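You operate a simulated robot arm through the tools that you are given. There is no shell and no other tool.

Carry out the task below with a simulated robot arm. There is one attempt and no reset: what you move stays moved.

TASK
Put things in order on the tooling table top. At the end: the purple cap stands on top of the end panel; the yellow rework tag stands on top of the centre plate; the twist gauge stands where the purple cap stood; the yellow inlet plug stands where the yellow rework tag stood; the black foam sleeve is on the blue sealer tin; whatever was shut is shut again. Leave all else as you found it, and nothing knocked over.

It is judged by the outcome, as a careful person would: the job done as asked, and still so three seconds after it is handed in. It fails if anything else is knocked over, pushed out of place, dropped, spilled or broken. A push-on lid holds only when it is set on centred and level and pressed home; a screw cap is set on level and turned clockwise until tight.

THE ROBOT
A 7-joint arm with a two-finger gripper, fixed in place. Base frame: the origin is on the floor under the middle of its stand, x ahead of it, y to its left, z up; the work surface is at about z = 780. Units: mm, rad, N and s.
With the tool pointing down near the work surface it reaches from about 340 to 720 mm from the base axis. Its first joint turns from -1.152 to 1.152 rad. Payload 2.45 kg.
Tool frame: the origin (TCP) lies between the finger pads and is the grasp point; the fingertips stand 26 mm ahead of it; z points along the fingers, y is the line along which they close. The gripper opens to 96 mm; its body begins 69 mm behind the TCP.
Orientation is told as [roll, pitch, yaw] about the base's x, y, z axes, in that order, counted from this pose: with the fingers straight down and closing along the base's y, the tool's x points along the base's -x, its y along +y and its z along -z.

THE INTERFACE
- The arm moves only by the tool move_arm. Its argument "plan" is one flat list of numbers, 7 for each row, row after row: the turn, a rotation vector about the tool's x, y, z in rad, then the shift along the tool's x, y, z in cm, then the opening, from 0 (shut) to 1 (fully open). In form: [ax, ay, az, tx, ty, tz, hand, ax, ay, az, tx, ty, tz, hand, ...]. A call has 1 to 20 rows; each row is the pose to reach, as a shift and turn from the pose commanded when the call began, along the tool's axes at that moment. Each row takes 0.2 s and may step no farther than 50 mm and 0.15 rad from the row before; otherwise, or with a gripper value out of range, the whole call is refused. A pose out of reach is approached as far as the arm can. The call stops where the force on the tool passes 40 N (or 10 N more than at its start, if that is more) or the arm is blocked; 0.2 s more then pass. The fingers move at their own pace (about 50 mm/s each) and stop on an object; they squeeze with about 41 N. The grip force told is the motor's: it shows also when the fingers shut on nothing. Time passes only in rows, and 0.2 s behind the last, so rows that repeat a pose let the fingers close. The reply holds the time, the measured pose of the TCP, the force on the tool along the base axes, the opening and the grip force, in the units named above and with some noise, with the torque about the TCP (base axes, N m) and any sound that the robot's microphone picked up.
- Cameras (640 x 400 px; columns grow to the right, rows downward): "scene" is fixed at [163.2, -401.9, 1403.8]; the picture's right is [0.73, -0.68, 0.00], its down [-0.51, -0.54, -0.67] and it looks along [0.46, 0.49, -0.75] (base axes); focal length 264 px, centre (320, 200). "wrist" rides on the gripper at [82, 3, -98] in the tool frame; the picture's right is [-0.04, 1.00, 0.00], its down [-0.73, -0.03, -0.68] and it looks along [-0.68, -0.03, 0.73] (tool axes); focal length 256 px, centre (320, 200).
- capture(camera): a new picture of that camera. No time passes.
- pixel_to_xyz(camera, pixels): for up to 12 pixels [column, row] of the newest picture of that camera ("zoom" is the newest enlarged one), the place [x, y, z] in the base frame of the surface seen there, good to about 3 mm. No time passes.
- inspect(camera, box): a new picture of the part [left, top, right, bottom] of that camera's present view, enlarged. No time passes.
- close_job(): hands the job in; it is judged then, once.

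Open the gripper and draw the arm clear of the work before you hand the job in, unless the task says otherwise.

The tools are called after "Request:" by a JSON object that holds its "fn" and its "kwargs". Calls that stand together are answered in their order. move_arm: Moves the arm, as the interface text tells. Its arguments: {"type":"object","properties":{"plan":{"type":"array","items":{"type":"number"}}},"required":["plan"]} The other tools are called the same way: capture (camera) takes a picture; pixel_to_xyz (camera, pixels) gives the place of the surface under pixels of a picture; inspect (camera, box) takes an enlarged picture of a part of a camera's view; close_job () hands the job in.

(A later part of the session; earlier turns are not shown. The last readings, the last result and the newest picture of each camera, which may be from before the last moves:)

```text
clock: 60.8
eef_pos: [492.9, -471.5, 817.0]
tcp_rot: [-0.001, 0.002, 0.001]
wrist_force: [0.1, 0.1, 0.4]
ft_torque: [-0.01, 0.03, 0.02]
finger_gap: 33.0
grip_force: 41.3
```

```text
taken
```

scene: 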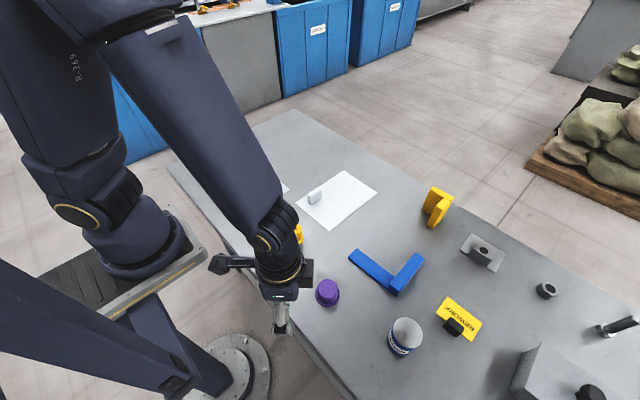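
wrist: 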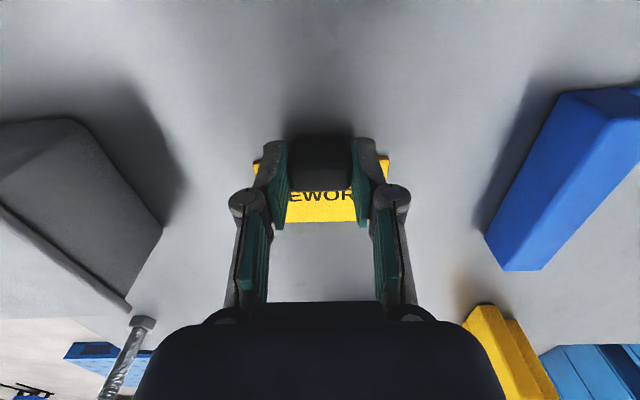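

The grip is held (gap 33 mm). I lift it straight up 120 mm and check how it hangs.

Request:
{"fn": "move_arm", "kwargs": {"plan": [0, 0, 0, 0, 0, -1, 0, 0, 0, 0, 0, 0, -4, 0, 0, 0, 0, 0, 0, -8, 0, 0, 0, 0, 0, 0, -12, 0, 0, 0, 0, 0, 0, -12, 0]}}

Request:
{"fn": "capture", "kwargs": {"camera": "wrist"}}

Request:
{"fn": "inspect", "kwargs": {"camera": "scene", "box": [380, 230, 540, 370]}}

```text
clock: 62.0
eef_pos: [496.4, -473.7, 936.9]
tcp_rot: [-0.001, -0.001, 0.002]
wrist_force: [-1.3, 0.0, -0.5]
ft_torque: [-0.01, 0.01, 0.0]
finger_gap: 32.7
grip_force: 41.3
```

```text
taken
```

wrist: 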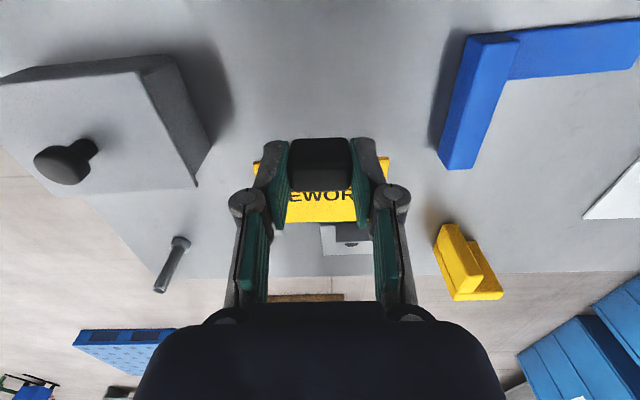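

```text
2.86 times, centred on (460, 300) of scene
```

zoom: 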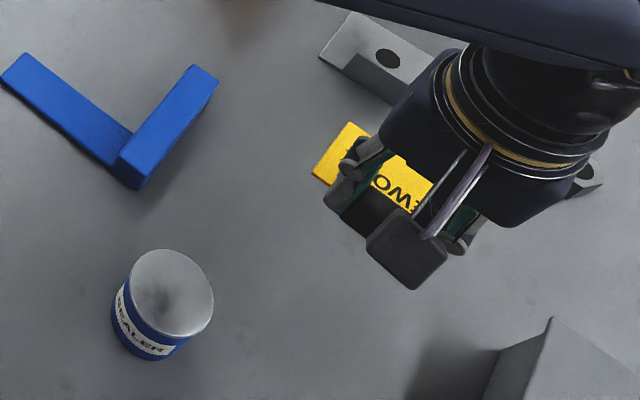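

The tag hangs level and light. I carry it to above the free strip of the centre plate, TCP about (401,187), at this height.

Request:
{"fn": "move_arm", "kwargs": {"plan": [0, 0, 0, 0.62, 4.4, 0, 0, 0, 0, 0, 1.24, 8.79, 0, 0, 0, 0, 0, 1.86, 13.19, 0, 0, 0, 0, 0, 2.48, 17.59, 0, 0, 0, 0, 0, 3.1, 21.98, 0, 0, 0, 0, 0, 3.72, 26.38, 0, 0, 0, 0, 0, 4.34, 30.78, 0, 0, 0, 0, 0, 4.96, 35.17, 0, 0, 0, 0, 0, 5.58, 39.57, 0, 0, 0, 0, 0, 6.2, 43.97, 0, 0, 0, 0, 0, 6.82, 48.36, 0, 0, 0, 0, 0, 7.44, 52.76, 0, 0, 0, 0, 0, 8.06, 57.16, 0, 0, 0, 0, 0, 8.68, 61.55, 0, 0, 0, 0, 0, 9.3, 65.95, 0, 0, 0, 0, 0, 9.3, 65.95, 0, 0]}}

Request:
{"fn": "capture", "kwargs": {"camera": "wrist"}}

Request:
{"fn": "inspect", "kwargs": {"camera": "scene", "box": [180, 110, 320, 220]}}

```text
clock: 65.4
eef_pos: [400.1, 185.1, 936.3]
tcp_rot: [0.0, 0.0, 0.001]
wrist_force: [0.2, 0.7, 0.0]
ft_torque: [-0.01, 0.02, -0.01]
finger_gap: 32.5
grip_force: 41.1
```

```text
taken
```

wrist: 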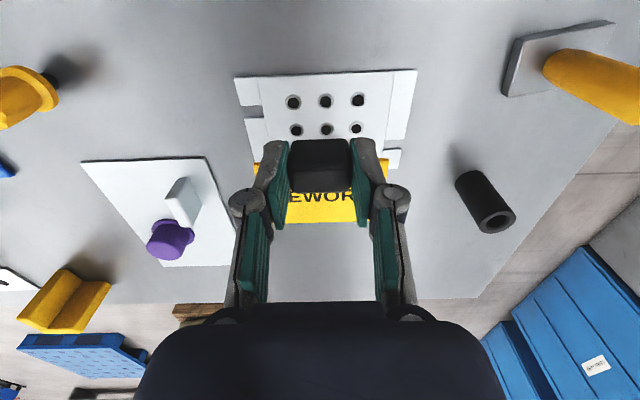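

```text
3.64 times, centred on (250, 165) of scene
```

zoom: 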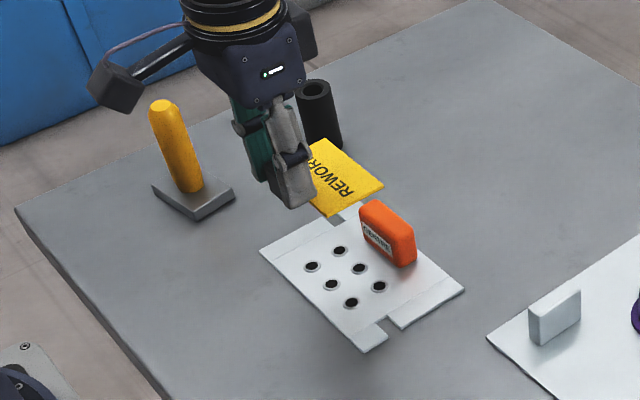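

I measure the plate edges and orange grip's near face in this zoom to fix the tag's landing place.

Request:
{"fn": "pixel_to_xyz", "kwargs": {"camera": "zoom", "pixels": [[363, 222], [375, 240], [393, 256], [362, 238], [390, 263], [264, 251], [366, 345], [458, 290], [375, 210], [400, 225], [320, 250], [340, 300]]}}

Request:
{"fn": "pixel_to_xyz", "kwargs": {"camera": "wrist", "pixels": [[238, 80], [414, 72], [330, 78], [325, 115], [320, 160], [300, 215], [340, 215], [355, 220], [390, 165], [255, 165], [405, 120], [250, 110]]}}

```text
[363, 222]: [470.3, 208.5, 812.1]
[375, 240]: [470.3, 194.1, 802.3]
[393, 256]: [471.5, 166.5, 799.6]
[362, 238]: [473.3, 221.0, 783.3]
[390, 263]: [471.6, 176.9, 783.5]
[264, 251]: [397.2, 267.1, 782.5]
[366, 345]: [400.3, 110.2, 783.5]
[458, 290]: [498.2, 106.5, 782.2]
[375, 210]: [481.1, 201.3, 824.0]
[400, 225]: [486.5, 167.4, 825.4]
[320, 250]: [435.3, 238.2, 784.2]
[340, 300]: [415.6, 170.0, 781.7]
```

```text
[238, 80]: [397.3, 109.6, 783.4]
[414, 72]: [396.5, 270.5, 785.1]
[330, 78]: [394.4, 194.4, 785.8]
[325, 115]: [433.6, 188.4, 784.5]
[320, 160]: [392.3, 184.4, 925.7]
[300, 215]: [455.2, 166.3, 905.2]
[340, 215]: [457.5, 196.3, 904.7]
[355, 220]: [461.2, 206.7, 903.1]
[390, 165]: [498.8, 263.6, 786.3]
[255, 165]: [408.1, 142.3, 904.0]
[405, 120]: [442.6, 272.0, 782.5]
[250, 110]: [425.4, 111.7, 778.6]
```

The held tag spans x 408–464; the orange grip's face is at x 470 and the centre plate's near edge at 396. I shift 3 mm toward −x and descend to just above contact.

Request:
{"fn": "move_arm", "kwargs": {"plan": [0, 0, 0, 0.3, 0.1, 4, 0, 0, 0, 0, 0.3, 0.1, 8, 0, 0, 0, 0, 0.3, 0.1, 10.5, 0, 0, 0, 0, 0.3, 0.1, 11.2, 0, 0, 0, 0, 0.3, 0.1, 11.35, 0]}}

Request:
{"fn": "inspect", "kwargs": {"camera": "scene", "box": [210, 130, 310, 210]}}

Request:
{"fn": "capture", "kwargs": {"camera": "wrist"}}

```text
clock: 66.6
eef_pos: [396.9, 188.0, 821.4]
tcp_rot: [-0.001, -0.001, 0.003]
wrist_force: [0.2, 0.1, -0.9]
ft_torque: [0.01, 0.02, -0.02]
finger_gap: 32.7
grip_force: 40.7
```

```text
5.00 times, centred on (260, 170) of scene
```

zoom: 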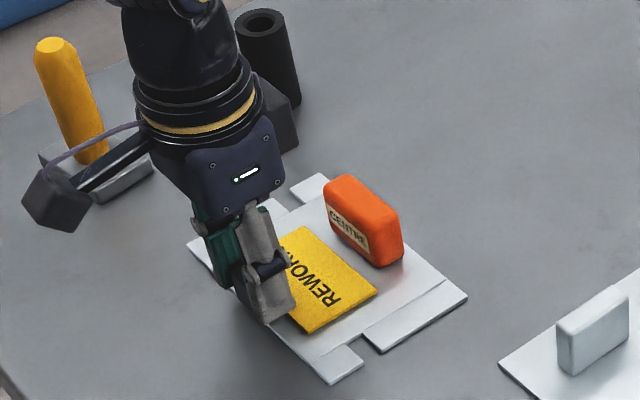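

```text
taken
```

wrist: 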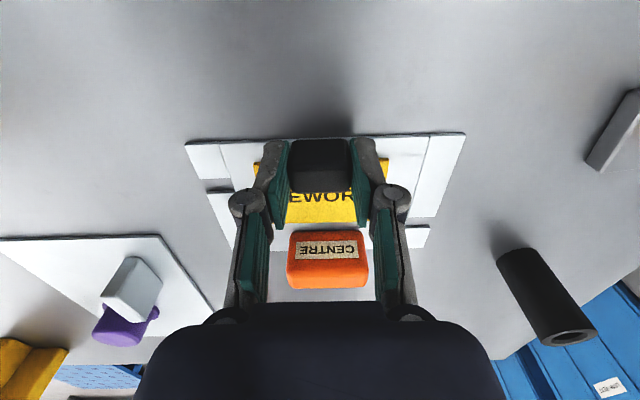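

Well placed between plate edge and orange grip. I lower in half‑millimetre steps until it touches.

Request:
{"fn": "move_arm", "kwargs": {"plan": [0, 0, 0, 0, 0, 0.05, 0, 0, 0, 0, 0, 0, 0.1, 0, 0, 0, 0, 0, 0, 0.15, 0]}}

```text
clock: 67.4
eef_pos: [396.1, 187.1, 822.2]
tcp_rot: [0.0, 0.001, 0.0]
wrist_force: [0.2, 0.1, 0.4]
ft_torque: [0.0, -0.01, -0.03]
finger_gap: 32.6
grip_force: 41.4
```

Request:
{"fn": "move_arm", "kwargs": {"plan": [0, 0, 0, 0, 0, 0.05, 0, 0, 0, 0, 0, 0, 0.1, 0, 0, 0, 0, 0, 0, 0.15, 0, 0, 0, 0, 0, 0, 0.2, 0]}}

```text
clock: 68.4
eef_pos: [397.2, 186.3, 820.9]
tcp_rot: [0.002, -0.002, 0.001]
wrist_force: [-1.9, -1.3, 18.0]
ft_torque: [-0.09, -0.18, 0.02]
finger_gap: 32.6
grip_force: 40.5
```

Contact (18 N) – the tag is down on the plate. I ease up slightly, open, and rise clear.

Request:
{"fn": "move_arm", "kwargs": {"plan": [0, 0, 0, 0, 0, -0.05, 0, 0, 0, 0, 0, 0, -0.05, 0.5, 0, 0, 0, 0, 0, -0.05, 0.8, 0, 0, 0, 0, 0, -0.05, 1, 0, 0, 0, 0, 0, -0.05, 1, 0, 0, 0, 0, 0, -0.05, 1, 0, 0, 0, 0, 0, -3, 1, 0, 0, 0, 0, 0, -7, 1, 0, 0, 0, 0, 0, -11, 1, 0, 0, 0, 0, 0, -13, 1]}}

Request:
{"fn": "capture", "kwargs": {"camera": "wrist"}}

Request:
{"fn": "inspect", "kwargs": {"camera": "scene", "box": [180, 110, 320, 220]}}

```text
clock: 70.6
eef_pos: [395.7, 187.2, 951.6]
tcp_rot: [0.001, 0.001, 0.003]
wrist_force: [0.5, -0.2, 0.6]
ft_torque: [0.01, -0.03, 0.01]
finger_gap: 95.9
grip_force: 0.0
```

```text
taken
```

wrist: 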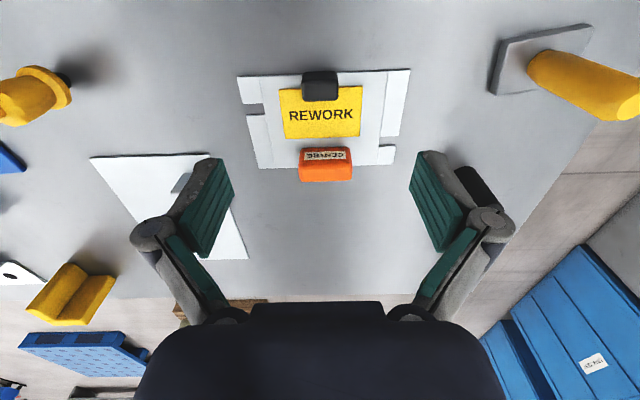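

```text
3.64 times, centred on (250, 165) of scene
```

zoom: 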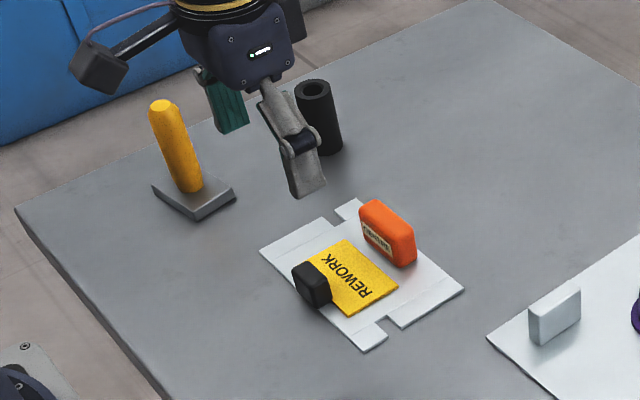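

The rework tag stands on the centre plate. Next the twist gauge: I move above it at about (395,372) for a measured look.

Request:
{"fn": "move_arm", "kwargs": {"plan": [0, 0, 0, 0, 3.7, -0.6, 1, 0, 0, 0, 0, 7.4, -1.2, 1, 0, 0, 0, 0, 11.1, -1.8, 1, 0, 0, 0, 0, 14.8, -2.4, 1, 0, 0, 0, 0, 18.5, -3, 1, 0, 0, 0, 0, 18.5, -3, 1]}}

Request:
{"fn": "capture", "kwargs": {"camera": "wrist"}}

Request:
{"fn": "inspect", "kwargs": {"camera": "wrist", "box": [240, 30, 400, 170]}}

```text
clock: 72.0
eef_pos: [396.1, 373.9, 981.5]
tcp_rot: [0.001, -0.001, 0.001]
wrist_force: [-0.3, -0.5, 0.1]
ft_torque: [0.03, -0.01, 0.02]
finger_gap: 96.0
grip_force: 0.1
```

```text
taken
```

wrist: 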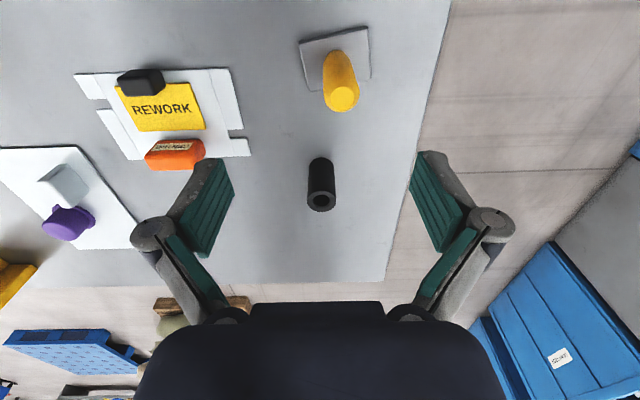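

```text
2.86 times, centred on (320, 100) of wrist
```

zoom: 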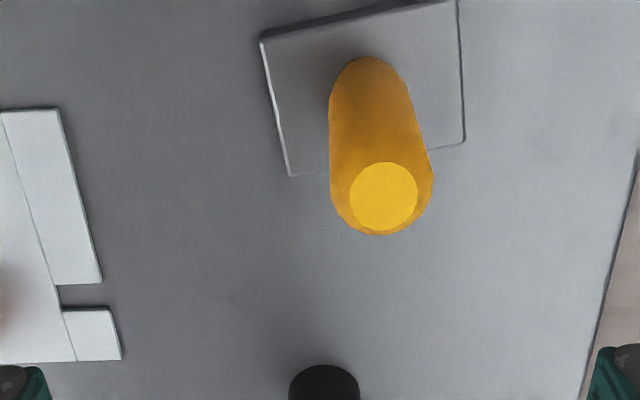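

The handle top is at about (341,98) and the base corners at (299,43), (368,28), (371,79), (308,90). I measure them.

Request:
{"fn": "pixel_to_xyz", "kwargs": {"camera": "wrist", "pixels": [[341, 98], [332, 98], [352, 98], [341, 88], [341, 108], [327, 70], [347, 70], [301, 44], [366, 31], [369, 78], [309, 88], [318, 55]]}}

Request:
{"fn": "pixel_to_xyz", "kwargs": {"camera": "scene", "pixels": [[210, 141], [207, 155], [213, 158], [210, 150], [216, 167], [205, 163]]}}

```text
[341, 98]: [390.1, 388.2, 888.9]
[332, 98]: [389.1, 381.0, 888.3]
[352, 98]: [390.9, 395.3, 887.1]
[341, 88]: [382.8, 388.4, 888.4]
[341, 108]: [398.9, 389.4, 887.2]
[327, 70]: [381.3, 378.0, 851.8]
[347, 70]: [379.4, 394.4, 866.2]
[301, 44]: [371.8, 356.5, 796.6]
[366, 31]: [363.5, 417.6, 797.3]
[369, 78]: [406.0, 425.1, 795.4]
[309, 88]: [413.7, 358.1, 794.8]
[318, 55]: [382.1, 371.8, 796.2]
```

```text
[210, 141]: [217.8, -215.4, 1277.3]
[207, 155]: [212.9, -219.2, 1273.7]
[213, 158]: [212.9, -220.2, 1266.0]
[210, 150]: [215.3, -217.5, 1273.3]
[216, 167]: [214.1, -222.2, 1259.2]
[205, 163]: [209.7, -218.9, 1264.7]
```

Gauge: base ≈62×43×16 mm turned about +0.13 rad, handle axis at (389.5,389), top z 888. I align above it with yaw 0.134 first.

Request:
{"fn": "move_arm", "kwargs": {"plan": [0, 0, -0.07, 0.33, 0.75, 0, 1, 0, 0, -0.134, 0.66, 1.51, 0, 1, 0, 0, -0.134, 0.66, 1.51, 2, 1, 0, 0, -0.134, 0.66, 1.51, 2, 1]}}

Request:
{"fn": "capture", "kwargs": {"camera": "wrist"}}

Request:
{"fn": "inspect", "kwargs": {"camera": "wrist", "box": [240, 30, 400, 170]}}

```text
clock: 73.0
eef_pos: [390.3, 389.3, 962.0]
tcp_rot: [0.001, 0.001, 0.137]
wrist_force: [-0.6, -0.2, 0.3]
ft_torque: [0.01, -0.01, 0.01]
finger_gap: 95.7
grip_force: 0.0
```

```text
taken
```

wrist: 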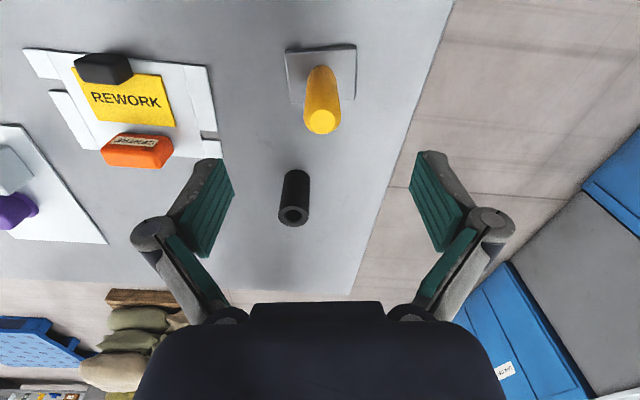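

```text
2.86 times, centred on (320, 100) of wrist
```

zoom: 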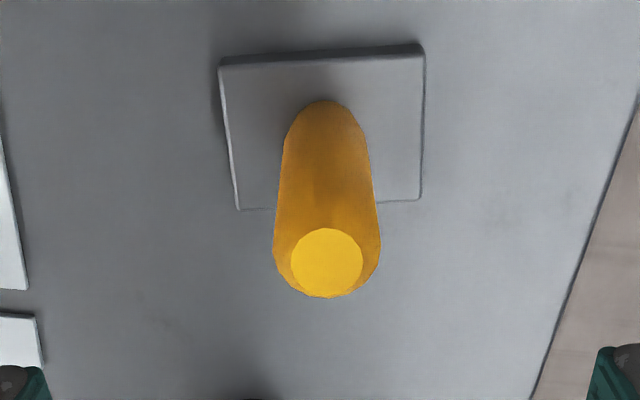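

The handle is centred in column 322 and square with the fingers. I descend to TCP z≈848 and close on the handle.

Request:
{"fn": "move_arm", "kwargs": {"plan": [0, 0, 0, 0, 0, 4, 1, 0, 0, 0, 0, 0, 8, 1, 0, 0, 0, 0, 0, 11.4, 1, 0, 0, 0, 0, 0, 11.4, 0.6, 0, 0, 0, 0, 0, 11.4, 0.3, 0, 0, 0, 0, 0, 11.4, 0, 0, 0, 0, 0, 0, 11.4, 0, 0, 0, 0, 0, 0, 11.4, 0, 0, 0, 0, 0, 0, 11.4, 0]}}

Request:
{"fn": "capture", "kwargs": {"camera": "wrist"}}

```text
clock: 75.0
eef_pos: [388.9, 386.2, 843.9]
tcp_rot: [-0.001, 0.001, 0.134]
wrist_force: [-0.9, 1.2, 1.0]
ft_torque: [0.02, 0.02, 0.05]
finger_gap: 26.3
grip_force: 40.6
```

```text
taken
```

wrist: 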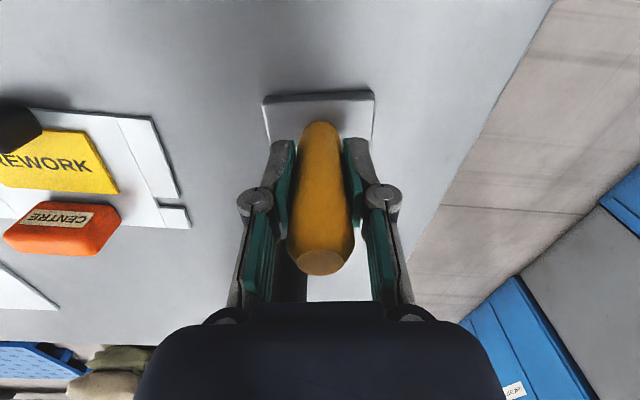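

The handle is held (gap 26 mm). I lift straight up 120 mm and check.

Request:
{"fn": "move_arm", "kwargs": {"plan": [0, 0, 0, 0, 0, -1, 0, 0, 0, 0, 0, 0, -4, 0, 0, 0, 0, 0, 0, -8, 0, 0, 0, 0, 0, 0, -12, 0, 0, 0, 0, 0, 0, -12, 0]}}

Request:
{"fn": "capture", "kwargs": {"camera": "wrist"}}

Request:
{"fn": "inspect", "kwargs": {"camera": "scene", "box": [150, 60, 310, 200]}}

```text
clock: 76.2
eef_pos: [389.9, 388.5, 965.8]
tcp_rot: [0.0, 0.0, 0.134]
wrist_force: [-0.6, 0.1, -1.9]
ft_torque: [0.0, -0.01, -0.03]
finger_gap: 26.1
grip_force: 41.1
```

```text
taken
```

wrist: 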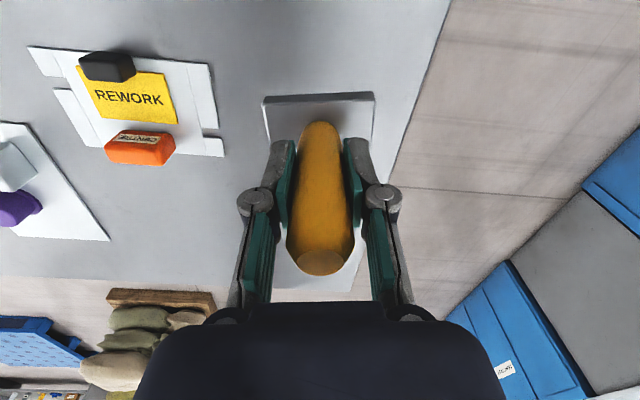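

```text
2.86 times, centred on (230, 130) of scene
```

zoom: 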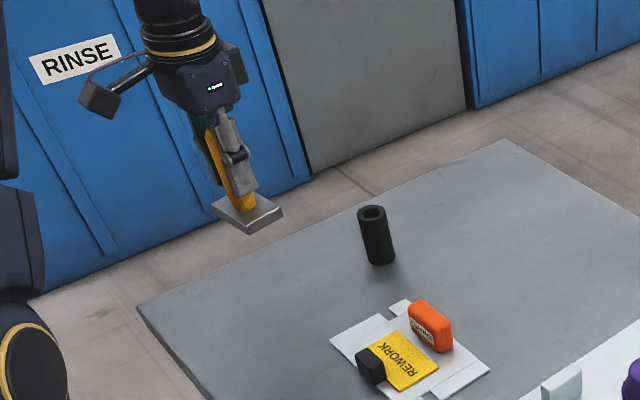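

It hangs upright. I carry it at this height to above the cap's former place (349,-230).

Request:
{"fn": "move_arm", "kwargs": {"plan": [0, 0, 0, 0.88, -4.34, 0, 0, 0, 0, 0, 1.76, -8.68, 0, 0, 0, 0, 0, 2.64, -13.03, 0, 0, 0, 0, 0, 3.52, -17.37, 0, 0, 0, 0, 0, 4.4, -21.71, 0, 0, 0, 0, 0, 5.28, -26.05, 0, 0, 0, 0, 0, 6.17, -30.4, 0, 0, 0, 0, 0, 7.05, -34.74, 0, 0, 0, 0, 0, 7.93, -39.08, 0, 0, 0, 0, 0, 8.81, -43.42, 0, 0, 0, 0, 0, 9.69, -47.76, 0, 0, 0, 0, 0, 10.57, -52.11, 0, 0, 0, 0, 0, 11.45, -56.45, 0, 0, 0, 0, 0, 12.33, -60.79, 0, 0, 0, 0, 0, 12.33, -60.79, 0, 0]}}

Request:
{"fn": "capture", "kwargs": {"camera": "wrist"}}

Request:
{"fn": "capture", "kwargs": {"camera": "scene"}}

```text
clock: 79.4
eef_pos: [347.6, -232.7, 966.2]
tcp_rot: [-0.001, 0.0, 0.135]
wrist_force: [0.6, -0.2, -2.5]
ft_torque: [-0.01, 0.0, -0.02]
finger_gap: 26.0
grip_force: 41.6
```

```text
taken
```

wrist: 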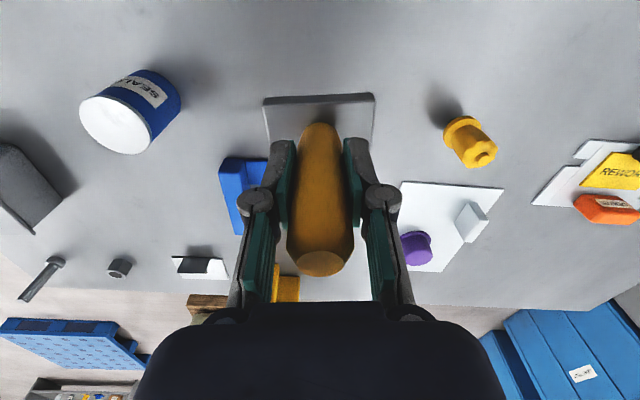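

```text
taken
```

scene: 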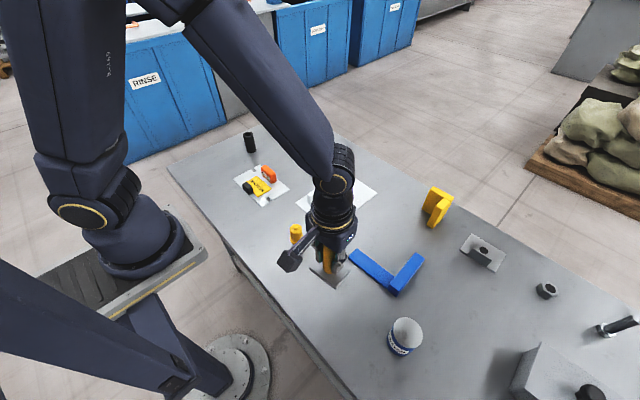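

Over the spot. I descend 117 mm, leaving ~3 mm to feel for the table.

Request:
{"fn": "move_arm", "kwargs": {"plan": [0, 0, 0, -0.12, 0.13, 4, 0, 0, 0, 0, -0.12, 0.13, 8, 0, 0, 0, 0, -0.12, 0.13, 11, 0, 0, 0, 0, -0.12, 0.13, 11.7, 0, 0, 0, 0, -0.12, 0.13, 11.7, 0]}}

Request:
{"fn": "capture", "kwargs": {"camera": "wrist"}}

Request:
{"fn": "inspect", "kwargs": {"camera": "scene", "box": [270, 210, 410, 330]}}

```text
clock: 80.6
eef_pos: [350.9, -231.0, 849.1]
tcp_rot: [-0.001, -0.001, 0.134]
wrist_force: [0.2, 0.0, -2.5]
ft_torque: [-0.03, 0.05, -0.03]
finger_gap: 26.1
grip_force: 41.2
```

```text
taken
```

wrist: 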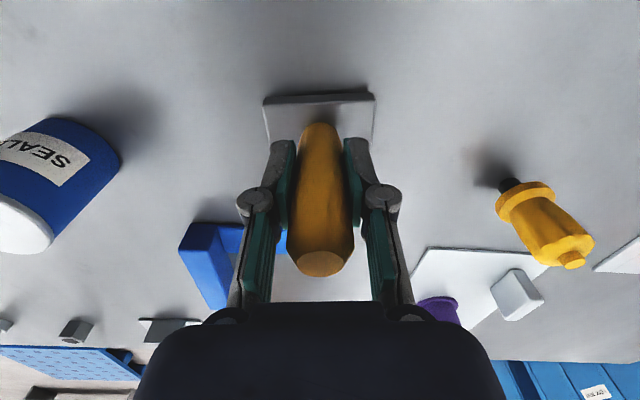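

```text
3.33 times, centred on (340, 270) of scene
```

zoom: 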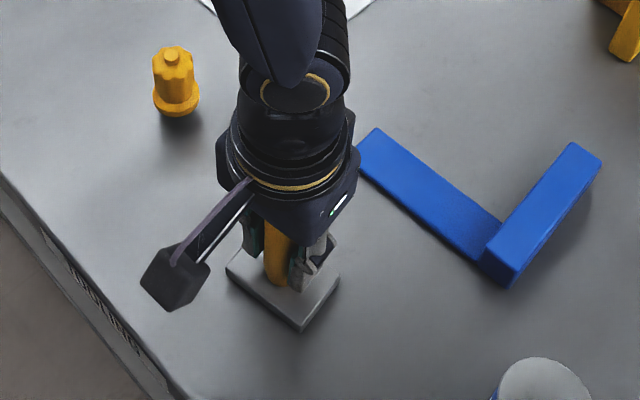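

Nothing is touching yet (−2.5 N is just its weight). I lower in small steps until the base touches.

Request:
{"fn": "move_arm", "kwargs": {"plan": [0, 0, 0, 0, 0, 0.05, 0, 0, 0, 0, 0, 0, 0.1, 0, 0, 0, 0, 0, 0, 0.15, 0, 0, 0, 0, 0, 0, 0.2, 0, 0, 0, 0, 0, 0, 0.25, 0]}}

```text
clock: 81.8
eef_pos: [350.7, -230.6, 844.8]
tcp_rot: [0.001, 0.001, 0.136]
wrist_force: [-0.7, -0.5, -2.1]
ft_torque: [0.0, 0.03, -0.01]
finger_gap: 25.8
grip_force: 40.9
```

Request:
{"fn": "move_arm", "kwargs": {"plan": [0, 0, 0, 0, 0, 0.05, 0, 0, 0, 0, 0, 0, 0.1, 0, 0, 0, 0, 0, 0, 0.12, 0]}}

```text
clock: 82.6
eef_pos: [351.0, -230.4, 844.7]
tcp_rot: [0.002, -0.001, 0.134]
wrist_force: [-0.1, 0.0, -2.6]
ft_torque: [0.01, 0.0, 0.03]
finger_gap: 25.9
grip_force: 41.6
```

Still carrying its weight; I continue another 1.5 mm in small steps.

Request:
{"fn": "move_arm", "kwargs": {"plan": [0, 0, 0, 0, 0, 0.05, 0, 0, 0, 0, 0, 0, 0.1, 0, 0, 0, 0, 0, 0, 0.1, 0]}}

Request:
{"fn": "inspect", "kwargs": {"camera": "scene", "box": [310, 260, 380, 320]}}

```text
clock: 83.4
eef_pos: [350.8, -229.9, 844.7]
tcp_rot: [0.0, -0.001, 0.136]
wrist_force: [-2.7, 6.2, 28.0]
ft_torque: [0.19, -0.02, 0.08]
finger_gap: 26.2
grip_force: 41.1
```

```text
6.67 times, centred on (345, 290) of scene
```

zoom: 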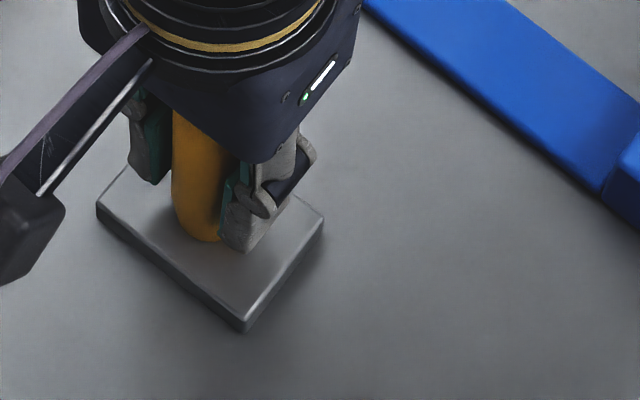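

Contact at 28 N: the base is on the table. I ease off 0.7 mm, open slowly, and rise clear.

Request:
{"fn": "move_arm", "kwargs": {"plan": [0, 0, 0, 0, 0, -0.07, 0, 0, 0, 0, 0, 0, -0.07, 0, 0, 0, 0, 0, 0, -0.07, 0.35, 0, 0, 0, 0, 0, -0.07, 0.6, 0, 0, 0, 0, 0, -0.07, 1, 0, 0, 0, 0, 0, -0.07, 1, 0, 0, 0, 0, 0, -0.07, 1]}}

Request:
{"fn": "move_arm", "kwargs": {"plan": [0, 0, 0, 0, 0, -3, 1, 0, 0, 0, 0, 0, -7, 1, 0, 0, 0, 0, 0, -11, 1, 0, 0, 0, 0, 0, -13, 1]}}

Request:
{"fn": "capture", "kwargs": {"camera": "wrist"}}

Request:
{"fn": "inspect", "kwargs": {"camera": "scene", "box": [270, 210, 410, 330]}}

```text
clock: 85.0
eef_pos: [350.0, -230.5, 844.5]
tcp_rot: [0.002, -0.001, 0.135]
wrist_force: [0.0, -0.4, 0.3]
ft_torque: [-0.01, -0.01, -0.01]
finger_gap: 96.0
grip_force: 0.0
```

```text
clock: 86.0
eef_pos: [353.5, -231.6, 974.9]
tcp_rot: [-0.001, 0.0, 0.135]
wrist_force: [0.2, -0.1, -0.2]
ft_torque: [0.0, 0.02, -0.01]
finger_gap: 96.0
grip_force: 0.1
```

```text
taken
```

wrist: 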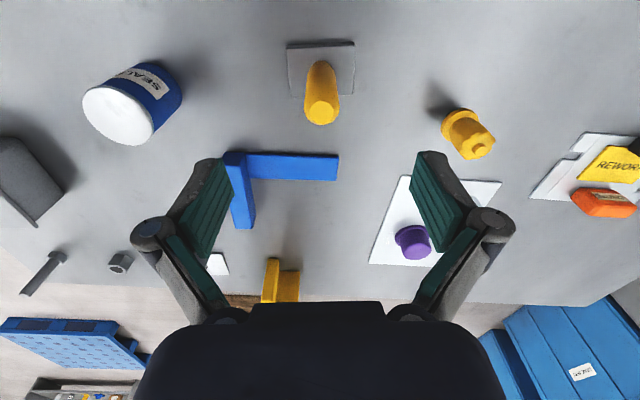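

```text
3.33 times, centred on (340, 270) of scene
```

zoom: 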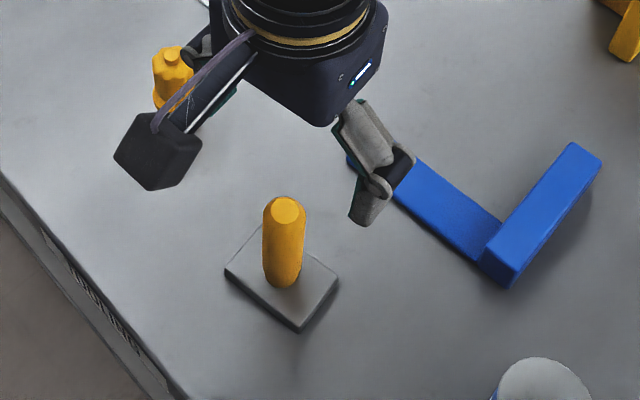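

The gauge stands upright in the cap's former place. Now I move above the yellow inlet plug at about (385,-76) for a measured look.

Request:
{"fn": "move_arm", "kwargs": {"plan": [0, 0, 0.034, -1.34, 3.73, 0, 1, 0, 0, 0.067, -2.67, 7.46, 0, 1, 0, 0, 0.1, -4.0, 11.19, 0, 1, 0, 0, 0.134, -5.34, 14.92, 0, 1, 0, 0, 0.134, -5.34, 14.92, 2, 1, 0, 0, 0.134, -5.34, 14.92, 2, 1]}}

Request:
{"fn": "capture", "kwargs": {"camera": "wrist"}}

Request:
{"fn": "inspect", "kwargs": {"camera": "wrist", "box": [260, 30, 380, 150]}}

Request:
{"fn": "inspect", "kwargs": {"camera": "scene", "box": [265, 205, 335, 265]}}

```text
clock: 87.4
eef_pos: [384.2, -75.5, 953.4]
tcp_rot: [0.0, 0.0, 0.0]
wrist_force: [0.4, 0.2, 0.2]
ft_torque: [0.0, 0.06, -0.03]
finger_gap: 95.9
grip_force: 0.1
```

```text
taken
```

wrist: 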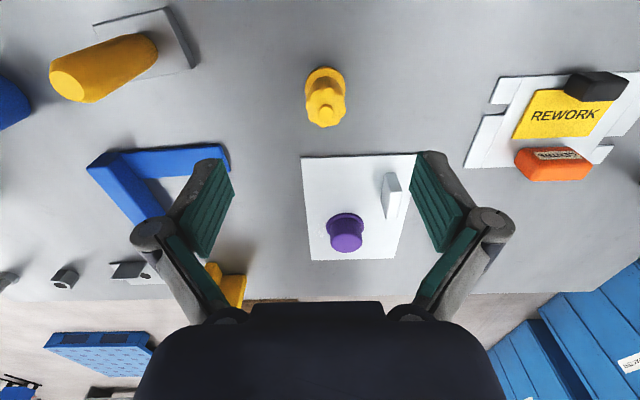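

```text
3.33 times, centred on (320, 90) of wrist
```

zoom: 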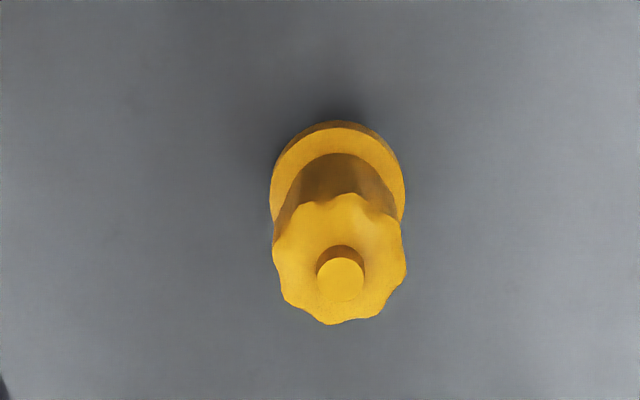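

```text
6.67 times, centred on (300, 235) of scene
```

zoom: 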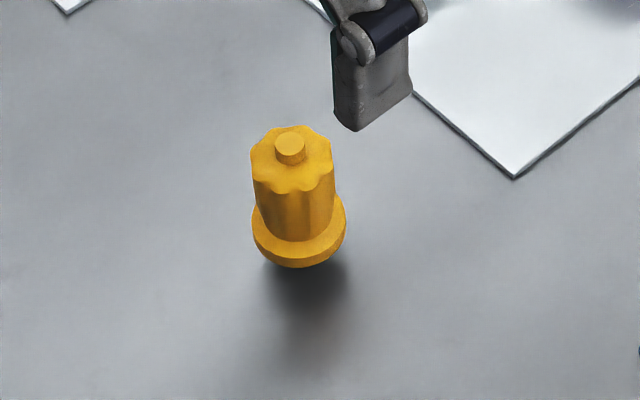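

The plug has a fluted yellow body (top z ≈850), a flange below it, and earlier views showed a narrow black stem under the flange. I measure points on it.

Request:
{"fn": "pixel_to_xyz", "kwargs": {"camera": "wrist", "pixels": [[326, 114], [308, 108], [345, 108], [326, 92], [326, 124], [316, 98], [322, 72], [308, 82], [342, 82], [326, 70], [315, 120], [338, 120]]}}

Request:
{"fn": "pixel_to_xyz", "kwargs": {"camera": "scene", "pixels": [[298, 222], [293, 228], [305, 228], [299, 235], [294, 240], [305, 240], [299, 243], [299, 247], [299, 222], [296, 246], [303, 246], [299, 230]]}}

```text
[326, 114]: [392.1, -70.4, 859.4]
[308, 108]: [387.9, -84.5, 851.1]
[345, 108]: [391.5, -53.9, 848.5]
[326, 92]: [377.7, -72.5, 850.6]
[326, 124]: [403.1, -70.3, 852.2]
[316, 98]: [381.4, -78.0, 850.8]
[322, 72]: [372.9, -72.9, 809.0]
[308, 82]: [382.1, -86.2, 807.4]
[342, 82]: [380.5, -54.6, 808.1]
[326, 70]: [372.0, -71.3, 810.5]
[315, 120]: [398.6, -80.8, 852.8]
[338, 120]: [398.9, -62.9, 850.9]
```

```text
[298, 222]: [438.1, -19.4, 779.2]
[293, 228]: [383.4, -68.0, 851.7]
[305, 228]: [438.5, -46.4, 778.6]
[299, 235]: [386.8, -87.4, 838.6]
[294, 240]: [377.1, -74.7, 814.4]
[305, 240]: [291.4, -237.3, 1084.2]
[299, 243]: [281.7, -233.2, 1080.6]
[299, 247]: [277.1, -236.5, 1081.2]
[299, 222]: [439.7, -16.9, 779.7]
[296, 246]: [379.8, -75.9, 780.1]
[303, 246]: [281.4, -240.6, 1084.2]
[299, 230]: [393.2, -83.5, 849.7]
```

The plug's axis is at about (389.5,-70), body Ø≈33 (z 808–851), flange Ø≈40 below. I want to see what it stands on, so I look at it from the side (from +y, low) before grasping.

Request:
{"fn": "move_arm", "kwargs": {"plan": [0, 0, 0.143, -0.05, 1.12, 0, 1, 0, 0, 0.286, -0.09, 2.25, 0, 1, 0, 0, 0.428, -0.14, 3.37, 0, 1, 0, 0, 0.571, -0.18, 4.49, 0, 1, 0, 0, 0.714, -0.23, 5.61, 0, 1, 0, 0, 0.857, -0.27, 6.74, 0, 1, 0, 0, 1.0, -0.32, 7.86, 0, 1, 0, 0, 1.143, -0.36, 8.98, 0, 1, 0, 0, 1.285, -0.41, 10.1, 0, 1, 0, 0, 1.428, -0.45, 11.23, 0, 1, 0, 0, 1.571, -0.5, 12.35, 0, 1, 0, 0, 1.571, -0.5, 12.35, 4, 1, 0, 0, 1.571, -0.5, 12.35, 8, 1, 0, 0, 1.571, -0.5, 12.35, 11, 1, 0, 0, 1.571, -0.5, 12.35, 11, 1]}}

Request:
{"fn": "capture", "kwargs": {"camera": "wrist"}}

```text
clock: 90.6
eef_pos: [388.3, 49.0, 843.7]
tcp_rot: [0.001, 0.0, -1.569]
wrist_force: [-0.6, -0.2, -0.4]
ft_torque: [0.01, 0.03, -0.01]
finger_gap: 95.9
grip_force: 0.1
```

```text
taken
```

wrist: 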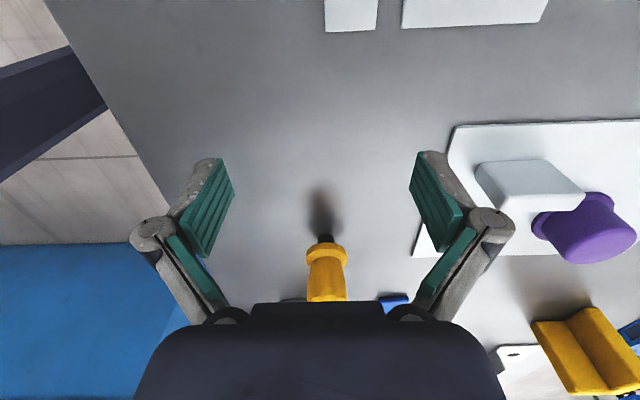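

Request:
{"fn": "inspect", "kwargs": {"camera": "wrist", "box": [280, 200, 380, 305]}}

Request:
{"fn": "pixel_to_xyz", "kwargs": {"camera": "wrist", "pixels": [[326, 238], [320, 238], [332, 238], [326, 246], [326, 256], [310, 250], [344, 250], [326, 265], [326, 285], [312, 285], [342, 285], [326, 233]]}}

```text
3.81 times, centred on (330, 252) of wrist
```

zoom: 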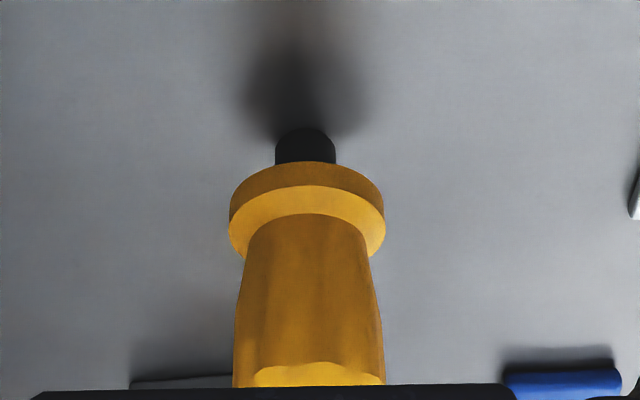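

```text
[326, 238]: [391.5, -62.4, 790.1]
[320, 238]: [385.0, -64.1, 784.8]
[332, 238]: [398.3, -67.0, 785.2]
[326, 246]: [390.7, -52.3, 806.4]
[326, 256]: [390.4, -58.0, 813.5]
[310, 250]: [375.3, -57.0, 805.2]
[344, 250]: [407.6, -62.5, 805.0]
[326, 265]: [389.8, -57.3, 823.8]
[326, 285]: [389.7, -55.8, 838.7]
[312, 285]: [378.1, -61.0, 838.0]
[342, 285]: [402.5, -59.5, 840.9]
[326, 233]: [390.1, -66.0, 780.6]
```

It stands on a black stem only ~16 mm wide (z 780–797), so it must be set down truly upright. I rise and move above its axis (390.5,-70.5), keeping this yaw.

Request:
{"fn": "move_arm", "kwargs": {"plan": [0, 0, 0, 0, 0, -4, 1, 0, 0, 0, 0, 0, -8, 1, 0, 0, 0, 0, 0, -10, 1, 0, 0, 0, -4, 0.1, -10, 1, 0, 0, 0, -8, 0.2, -10, 1, 0, 0, 0, -11.95, 0.22, -10, 1, 0, 0, 0, -11.95, 0.22, -10, 1]}}

Request:
{"fn": "capture", "kwargs": {"camera": "wrist"}}

Request:
{"fn": "inspect", "kwargs": {"camera": "wrist", "box": [260, 30, 380, 150]}}

```text
clock: 92.2
eef_pos: [391.2, -71.4, 943.3]
tcp_rot: [-0.001, -0.001, -1.568]
wrist_force: [0.5, -0.3, 0.7]
ft_torque: [-0.02, 0.01, -0.02]
finger_gap: 96.3
grip_force: 0.1
```

```text
taken
```

wrist: 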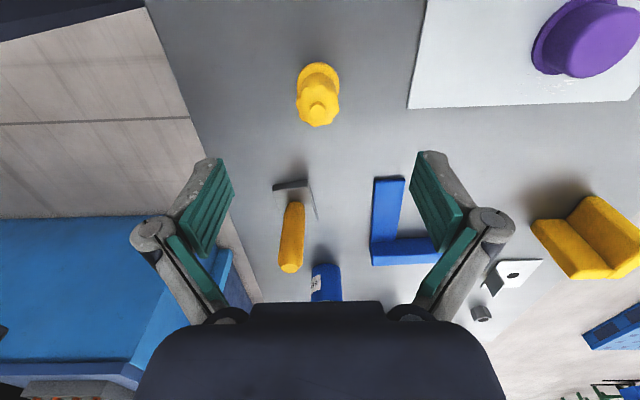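

```text
3.33 times, centred on (320, 90) of wrist
```

zoom: 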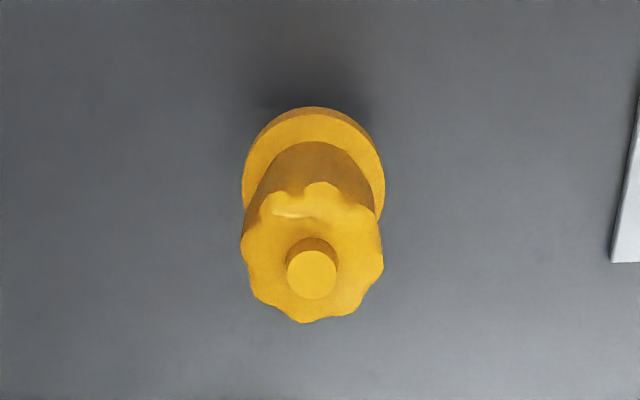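

The plug's top centre is at px (317.6,106.5), i.e. ≈(389.5,-70). I adjust by ~1.5 mm, descend to TCP z≈838 and close on the fluted body.

Request:
{"fn": "move_arm", "kwargs": {"plan": [0, 0, 0, 0.14, -0.15, 4, 1, 0, 0, 0, 0.14, -0.15, 8, 1, 0, 0, 0, 0.14, -0.15, 10.5, 1, 0, 0, 0, 0.14, -0.15, 10.5, 0.7, 0, 0, 0, 0.14, -0.15, 10.5, 0.5, 0, 0, 0, 0.14, -0.15, 10.5, 0.3, 0, 0, 0, 0.14, -0.15, 10.5, 0, 0, 0, 0, 0.14, -0.15, 10.5, 0, 0, 0, 0, 0.14, -0.15, 10.5, 0]}}

Request:
{"fn": "capture", "kwargs": {"camera": "wrist"}}

```text
clock: 94.2
eef_pos: [388.6, -68.0, 839.6]
tcp_rot: [-0.002, -0.002, -1.57]
wrist_force: [-1.0, -0.2, 3.5]
ft_torque: [-0.03, -0.01, -0.03]
finger_gap: 31.1
grip_force: 41.8
```

```text
taken
```

wrist: 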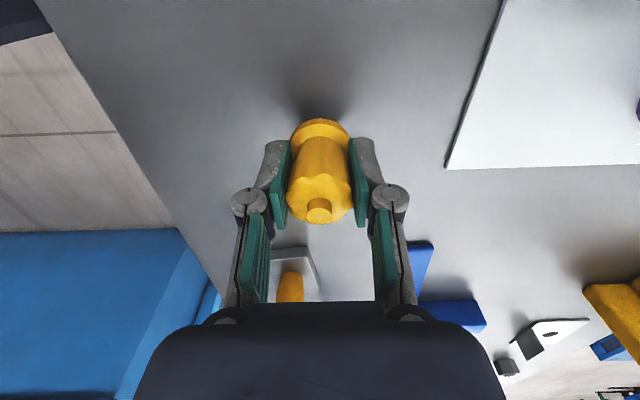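

Held with gap 31 mm. I lift straight up 110 mm and check that it hangs upright.

Request:
{"fn": "move_arm", "kwargs": {"plan": [0, 0, 0, 0, 0, -1, 0, 0, 0, 0, 0, 0, -4, 0, 0, 0, 0, 0, 0, -8, 0, 0, 0, 0, 0, 0, -11, 0, 0, 0, 0, 0, 0, -11, 0]}}

Request:
{"fn": "capture", "kwargs": {"camera": "wrist"}}

Request:
{"fn": "inspect", "kwargs": {"camera": "scene", "box": [240, 150, 360, 250]}}

```text
clock: 95.4
eef_pos: [389.1, -71.8, 949.0]
tcp_rot: [0.001, -0.001, -1.572]
wrist_force: [0.5, 0.1, -0.8]
ft_torque: [0.02, 0.0, 0.0]
finger_gap: 31.5
grip_force: 40.6
```

```text
taken
```

wrist: 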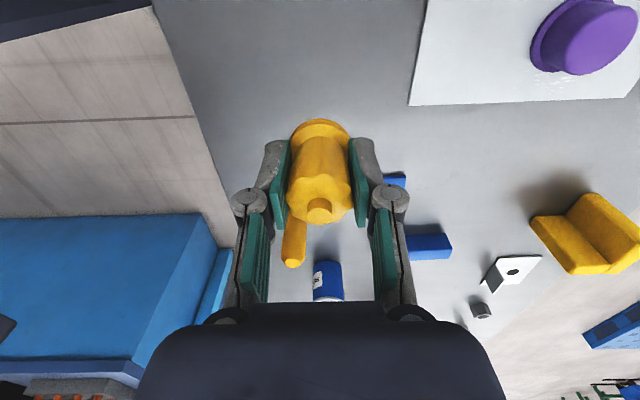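

```text
4.00 times, centred on (300, 200) of scene
```

zoom: 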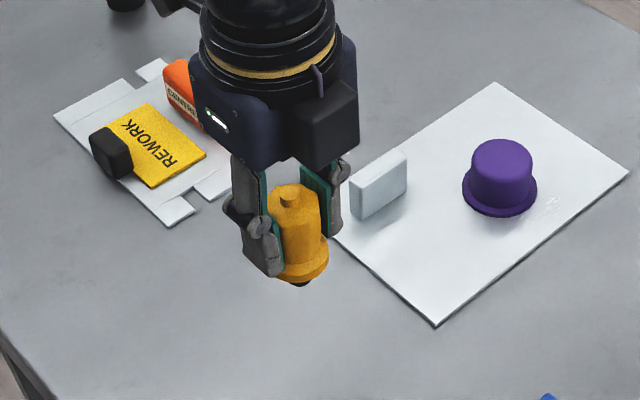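

It is upright. I carry it at this height to above the tag's former place, about (522,-472).

Request:
{"fn": "move_arm", "kwargs": {"plan": [0, 0, 0, -4.01, 1.33, 0, 0, 0, 0, 0, -8.02, 2.66, 0, 0, 0, 0, 0, -12.03, 3.99, 0, 0, 0, 0, 0, -16.04, 5.32, 0, 0, 0, 0, 0, -20.05, 6.65, 0, 0, 0, 0, 0, -24.06, 7.98, 0, 0, 0, 0, 0, -28.07, 9.31, 0, 0, 0, 0, 0, -32.08, 10.64, 0, 0, 0, 0, 0, -36.09, 11.97, 0, 0, 0, 0, 0, -40.1, 13.3, 0, 0, 0, 0, 0, -40.1, 13.3, 0, 0]}}

Request:
{"fn": "capture", "kwargs": {"camera": "wrist"}}

Request:
{"fn": "capture", "kwargs": {"camera": "scene"}}

```text
clock: 97.8
eef_pos: [517.0, -465.6, 946.1]
tcp_rot: [-0.003, 0.002, -1.574]
wrist_force: [-0.1, -1.0, -0.4]
ft_torque: [-0.03, 0.02, 0.03]
finger_gap: 31.1
grip_force: 41.0
out of reach, approached as far as the arm can: row 10, 11
```

```text
taken
```

wrist: 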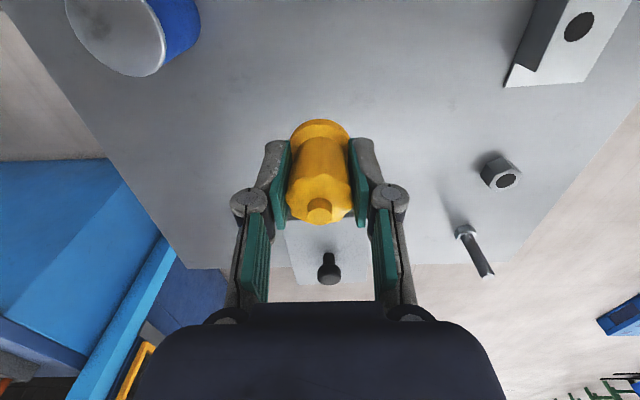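

```text
taken
```

scene: 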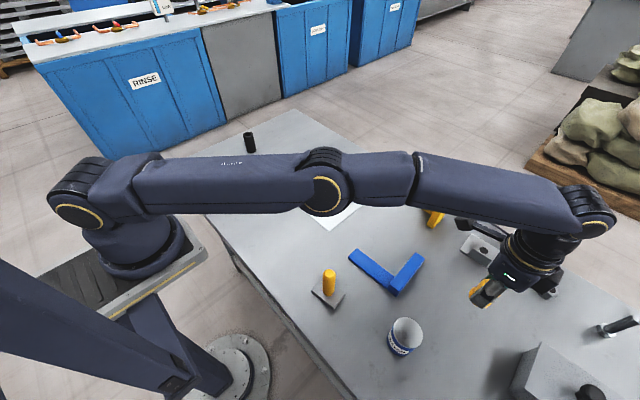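

At this height the reach ends at (517,-466); lower down there's more. I descend about 100 mm while shifting the last few mm outward, stopping ~6 mm above the table.

Request:
{"fn": "move_arm", "kwargs": {"plan": [0, 0, 0, 0, 0, 3, 0, 0, 0, 0, -0.2, 0.15, 6, 0, 0, 0, 0, -0.5, 0.4, 8.5, 0, 0, 0, 0, -0.64, 0.5, 10, 0, 0, 0, 0, -0.64, 0.5, 10, 0]}}

Request:
{"fn": "capture", "kwargs": {"camera": "wrist"}}

Request:
{"fn": "inspect", "kwargs": {"camera": "scene", "box": [400, 230, 560, 360]}}

```text
clock: 99.0
eef_pos: [519.6, -464.1, 849.9]
tcp_rot: [0.001, 0.0, -1.571]
wrist_force: [0.4, -0.6, -0.9]
ft_torque: [0.06, 0.0, -0.05]
finger_gap: 31.3
grip_force: 41.0
out of reach, approached as far as the arm can: row 3, 4, 5
```

```text
taken
```

wrist: 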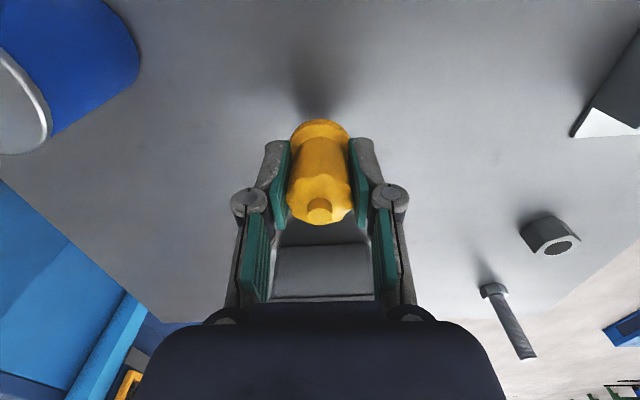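

```text
3.08 times, centred on (480, 295) of scene
```

zoom: 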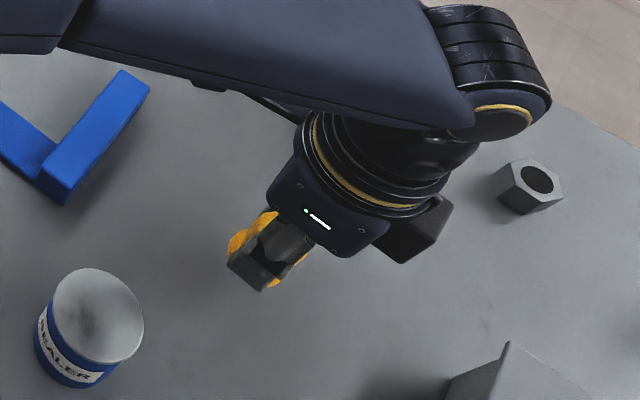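

The reach limit is a radius of ~697 mm. The tag's footprint was x 484–557, y −513…−430; a point like (510,−472) is well inside it and reachable, so I shift there.

Request:
{"fn": "move_arm", "kwargs": {"plan": [0, 0, 0, -0.4, -0.5, 0, 0, 0, 0, 0, -0.79, -0.96, 0, 0, 0, 0, 0, -0.79, -0.96, 0, 0]}}

```text
clock: 99.8
eef_pos: [508.9, -472.9, 849.8]
tcp_rot: [0.0, -0.001, -1.57]
wrist_force: [0.8, -0.4, -0.1]
ft_torque: [-0.03, -0.03, -0.01]
finger_gap: 31.2
grip_force: 41.2
```

At (509,-473), within reach and upright. I lower 8 mm then feel down in small steps.

Request:
{"fn": "move_arm", "kwargs": {"plan": [0, 0, 0, 0, 0, 0.4, 0, 0, 0, 0, 0, 0, 0.8, 0, 0, 0, 0, 0, 0, 0.85, 0, 0, 0, 0, 0, 0, 0.9, 0, 0, 0, 0, 0, 0, 0.95, 0]}}

```text
clock: 101.0
eef_pos: [508.8, -472.7, 839.6]
tcp_rot: [0.001, -0.001, -1.57]
wrist_force: [-0.2, -0.8, -0.9]
ft_torque: [-0.01, -0.02, -0.01]
finger_gap: 31.3
grip_force: 40.9
```

Request:
{"fn": "move_arm", "kwargs": {"plan": [0, 0, 0, 0, 0, 0.05, 0, 0, 0, 0, 0, 0, 0.1, 0, 0, 0, 0, 0, 0, 0.13, 0]}}

```text
clock: 101.8
eef_pos: [509.2, -472.5, 839.5]
tcp_rot: [0.001, -0.003, -1.568]
wrist_force: [1.1, 2.5, 5.8]
ft_torque: [0.09, 0.0, -0.04]
finger_gap: 31.2
grip_force: 41.1
```

Contact at ~6 N. I look once before letting go, to confirm it is upright.

Request:
{"fn": "inspect", "kwargs": {"camera": "scene", "box": [410, 260, 530, 360]}}

Request:
{"fn": "inspect", "kwargs": {"camera": "wrist", "box": [220, 80, 420, 240]}}

```text
4.00 times, centred on (470, 310) of scene
```

zoom: 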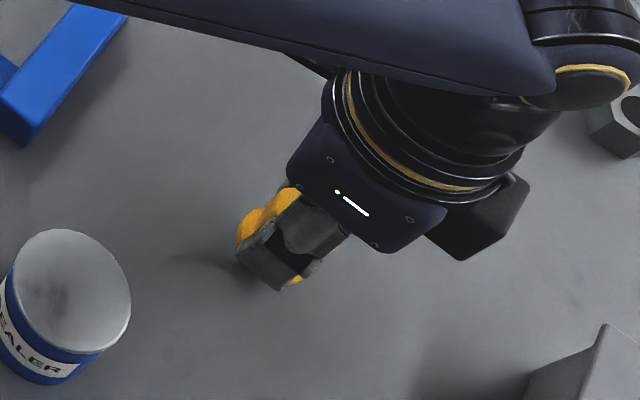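

```text
2.50 times, centred on (320, 160) of wrist
```

zoom: 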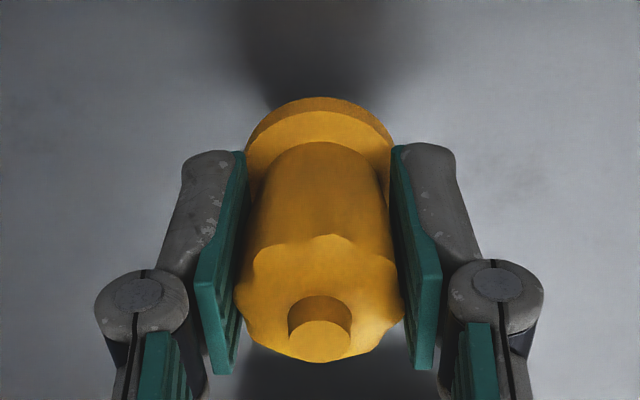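

It sits straight between the pads. I ease 0.3 mm, open gradually, then rise straight up.

Request:
{"fn": "move_arm", "kwargs": {"plan": [0, 0, 0, 0, 0, -0.03, 0.25, 0, 0, 0, 0, 0, -0.03, 0.35, 0, 0, 0, 0, 0, -0.03, 0.5, 0, 0, 0, 0, 0, -0.03, 0.7, 0, 0, 0, 0, 0, -0.03, 1, 0, 0, 0, 0, 0, -0.03, 1, 0, 0, 0, 0, 0, -0.03, 1]}}

Request:
{"fn": "capture", "kwargs": {"camera": "wrist"}}

```text
clock: 103.4
eef_pos: [508.6, -472.4, 838.8]
tcp_rot: [0.0, -0.001, -1.569]
wrist_force: [0.4, 0.3, 0.3]
ft_torque: [-0.03, 0.0, 0.01]
finger_gap: 96.0
grip_force: 0.1
```

```text
taken
```

wrist: 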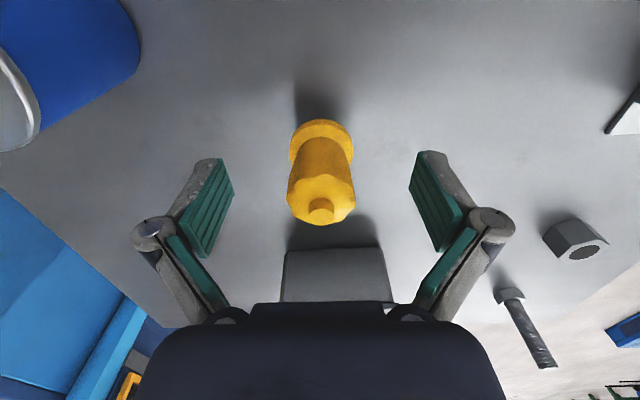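

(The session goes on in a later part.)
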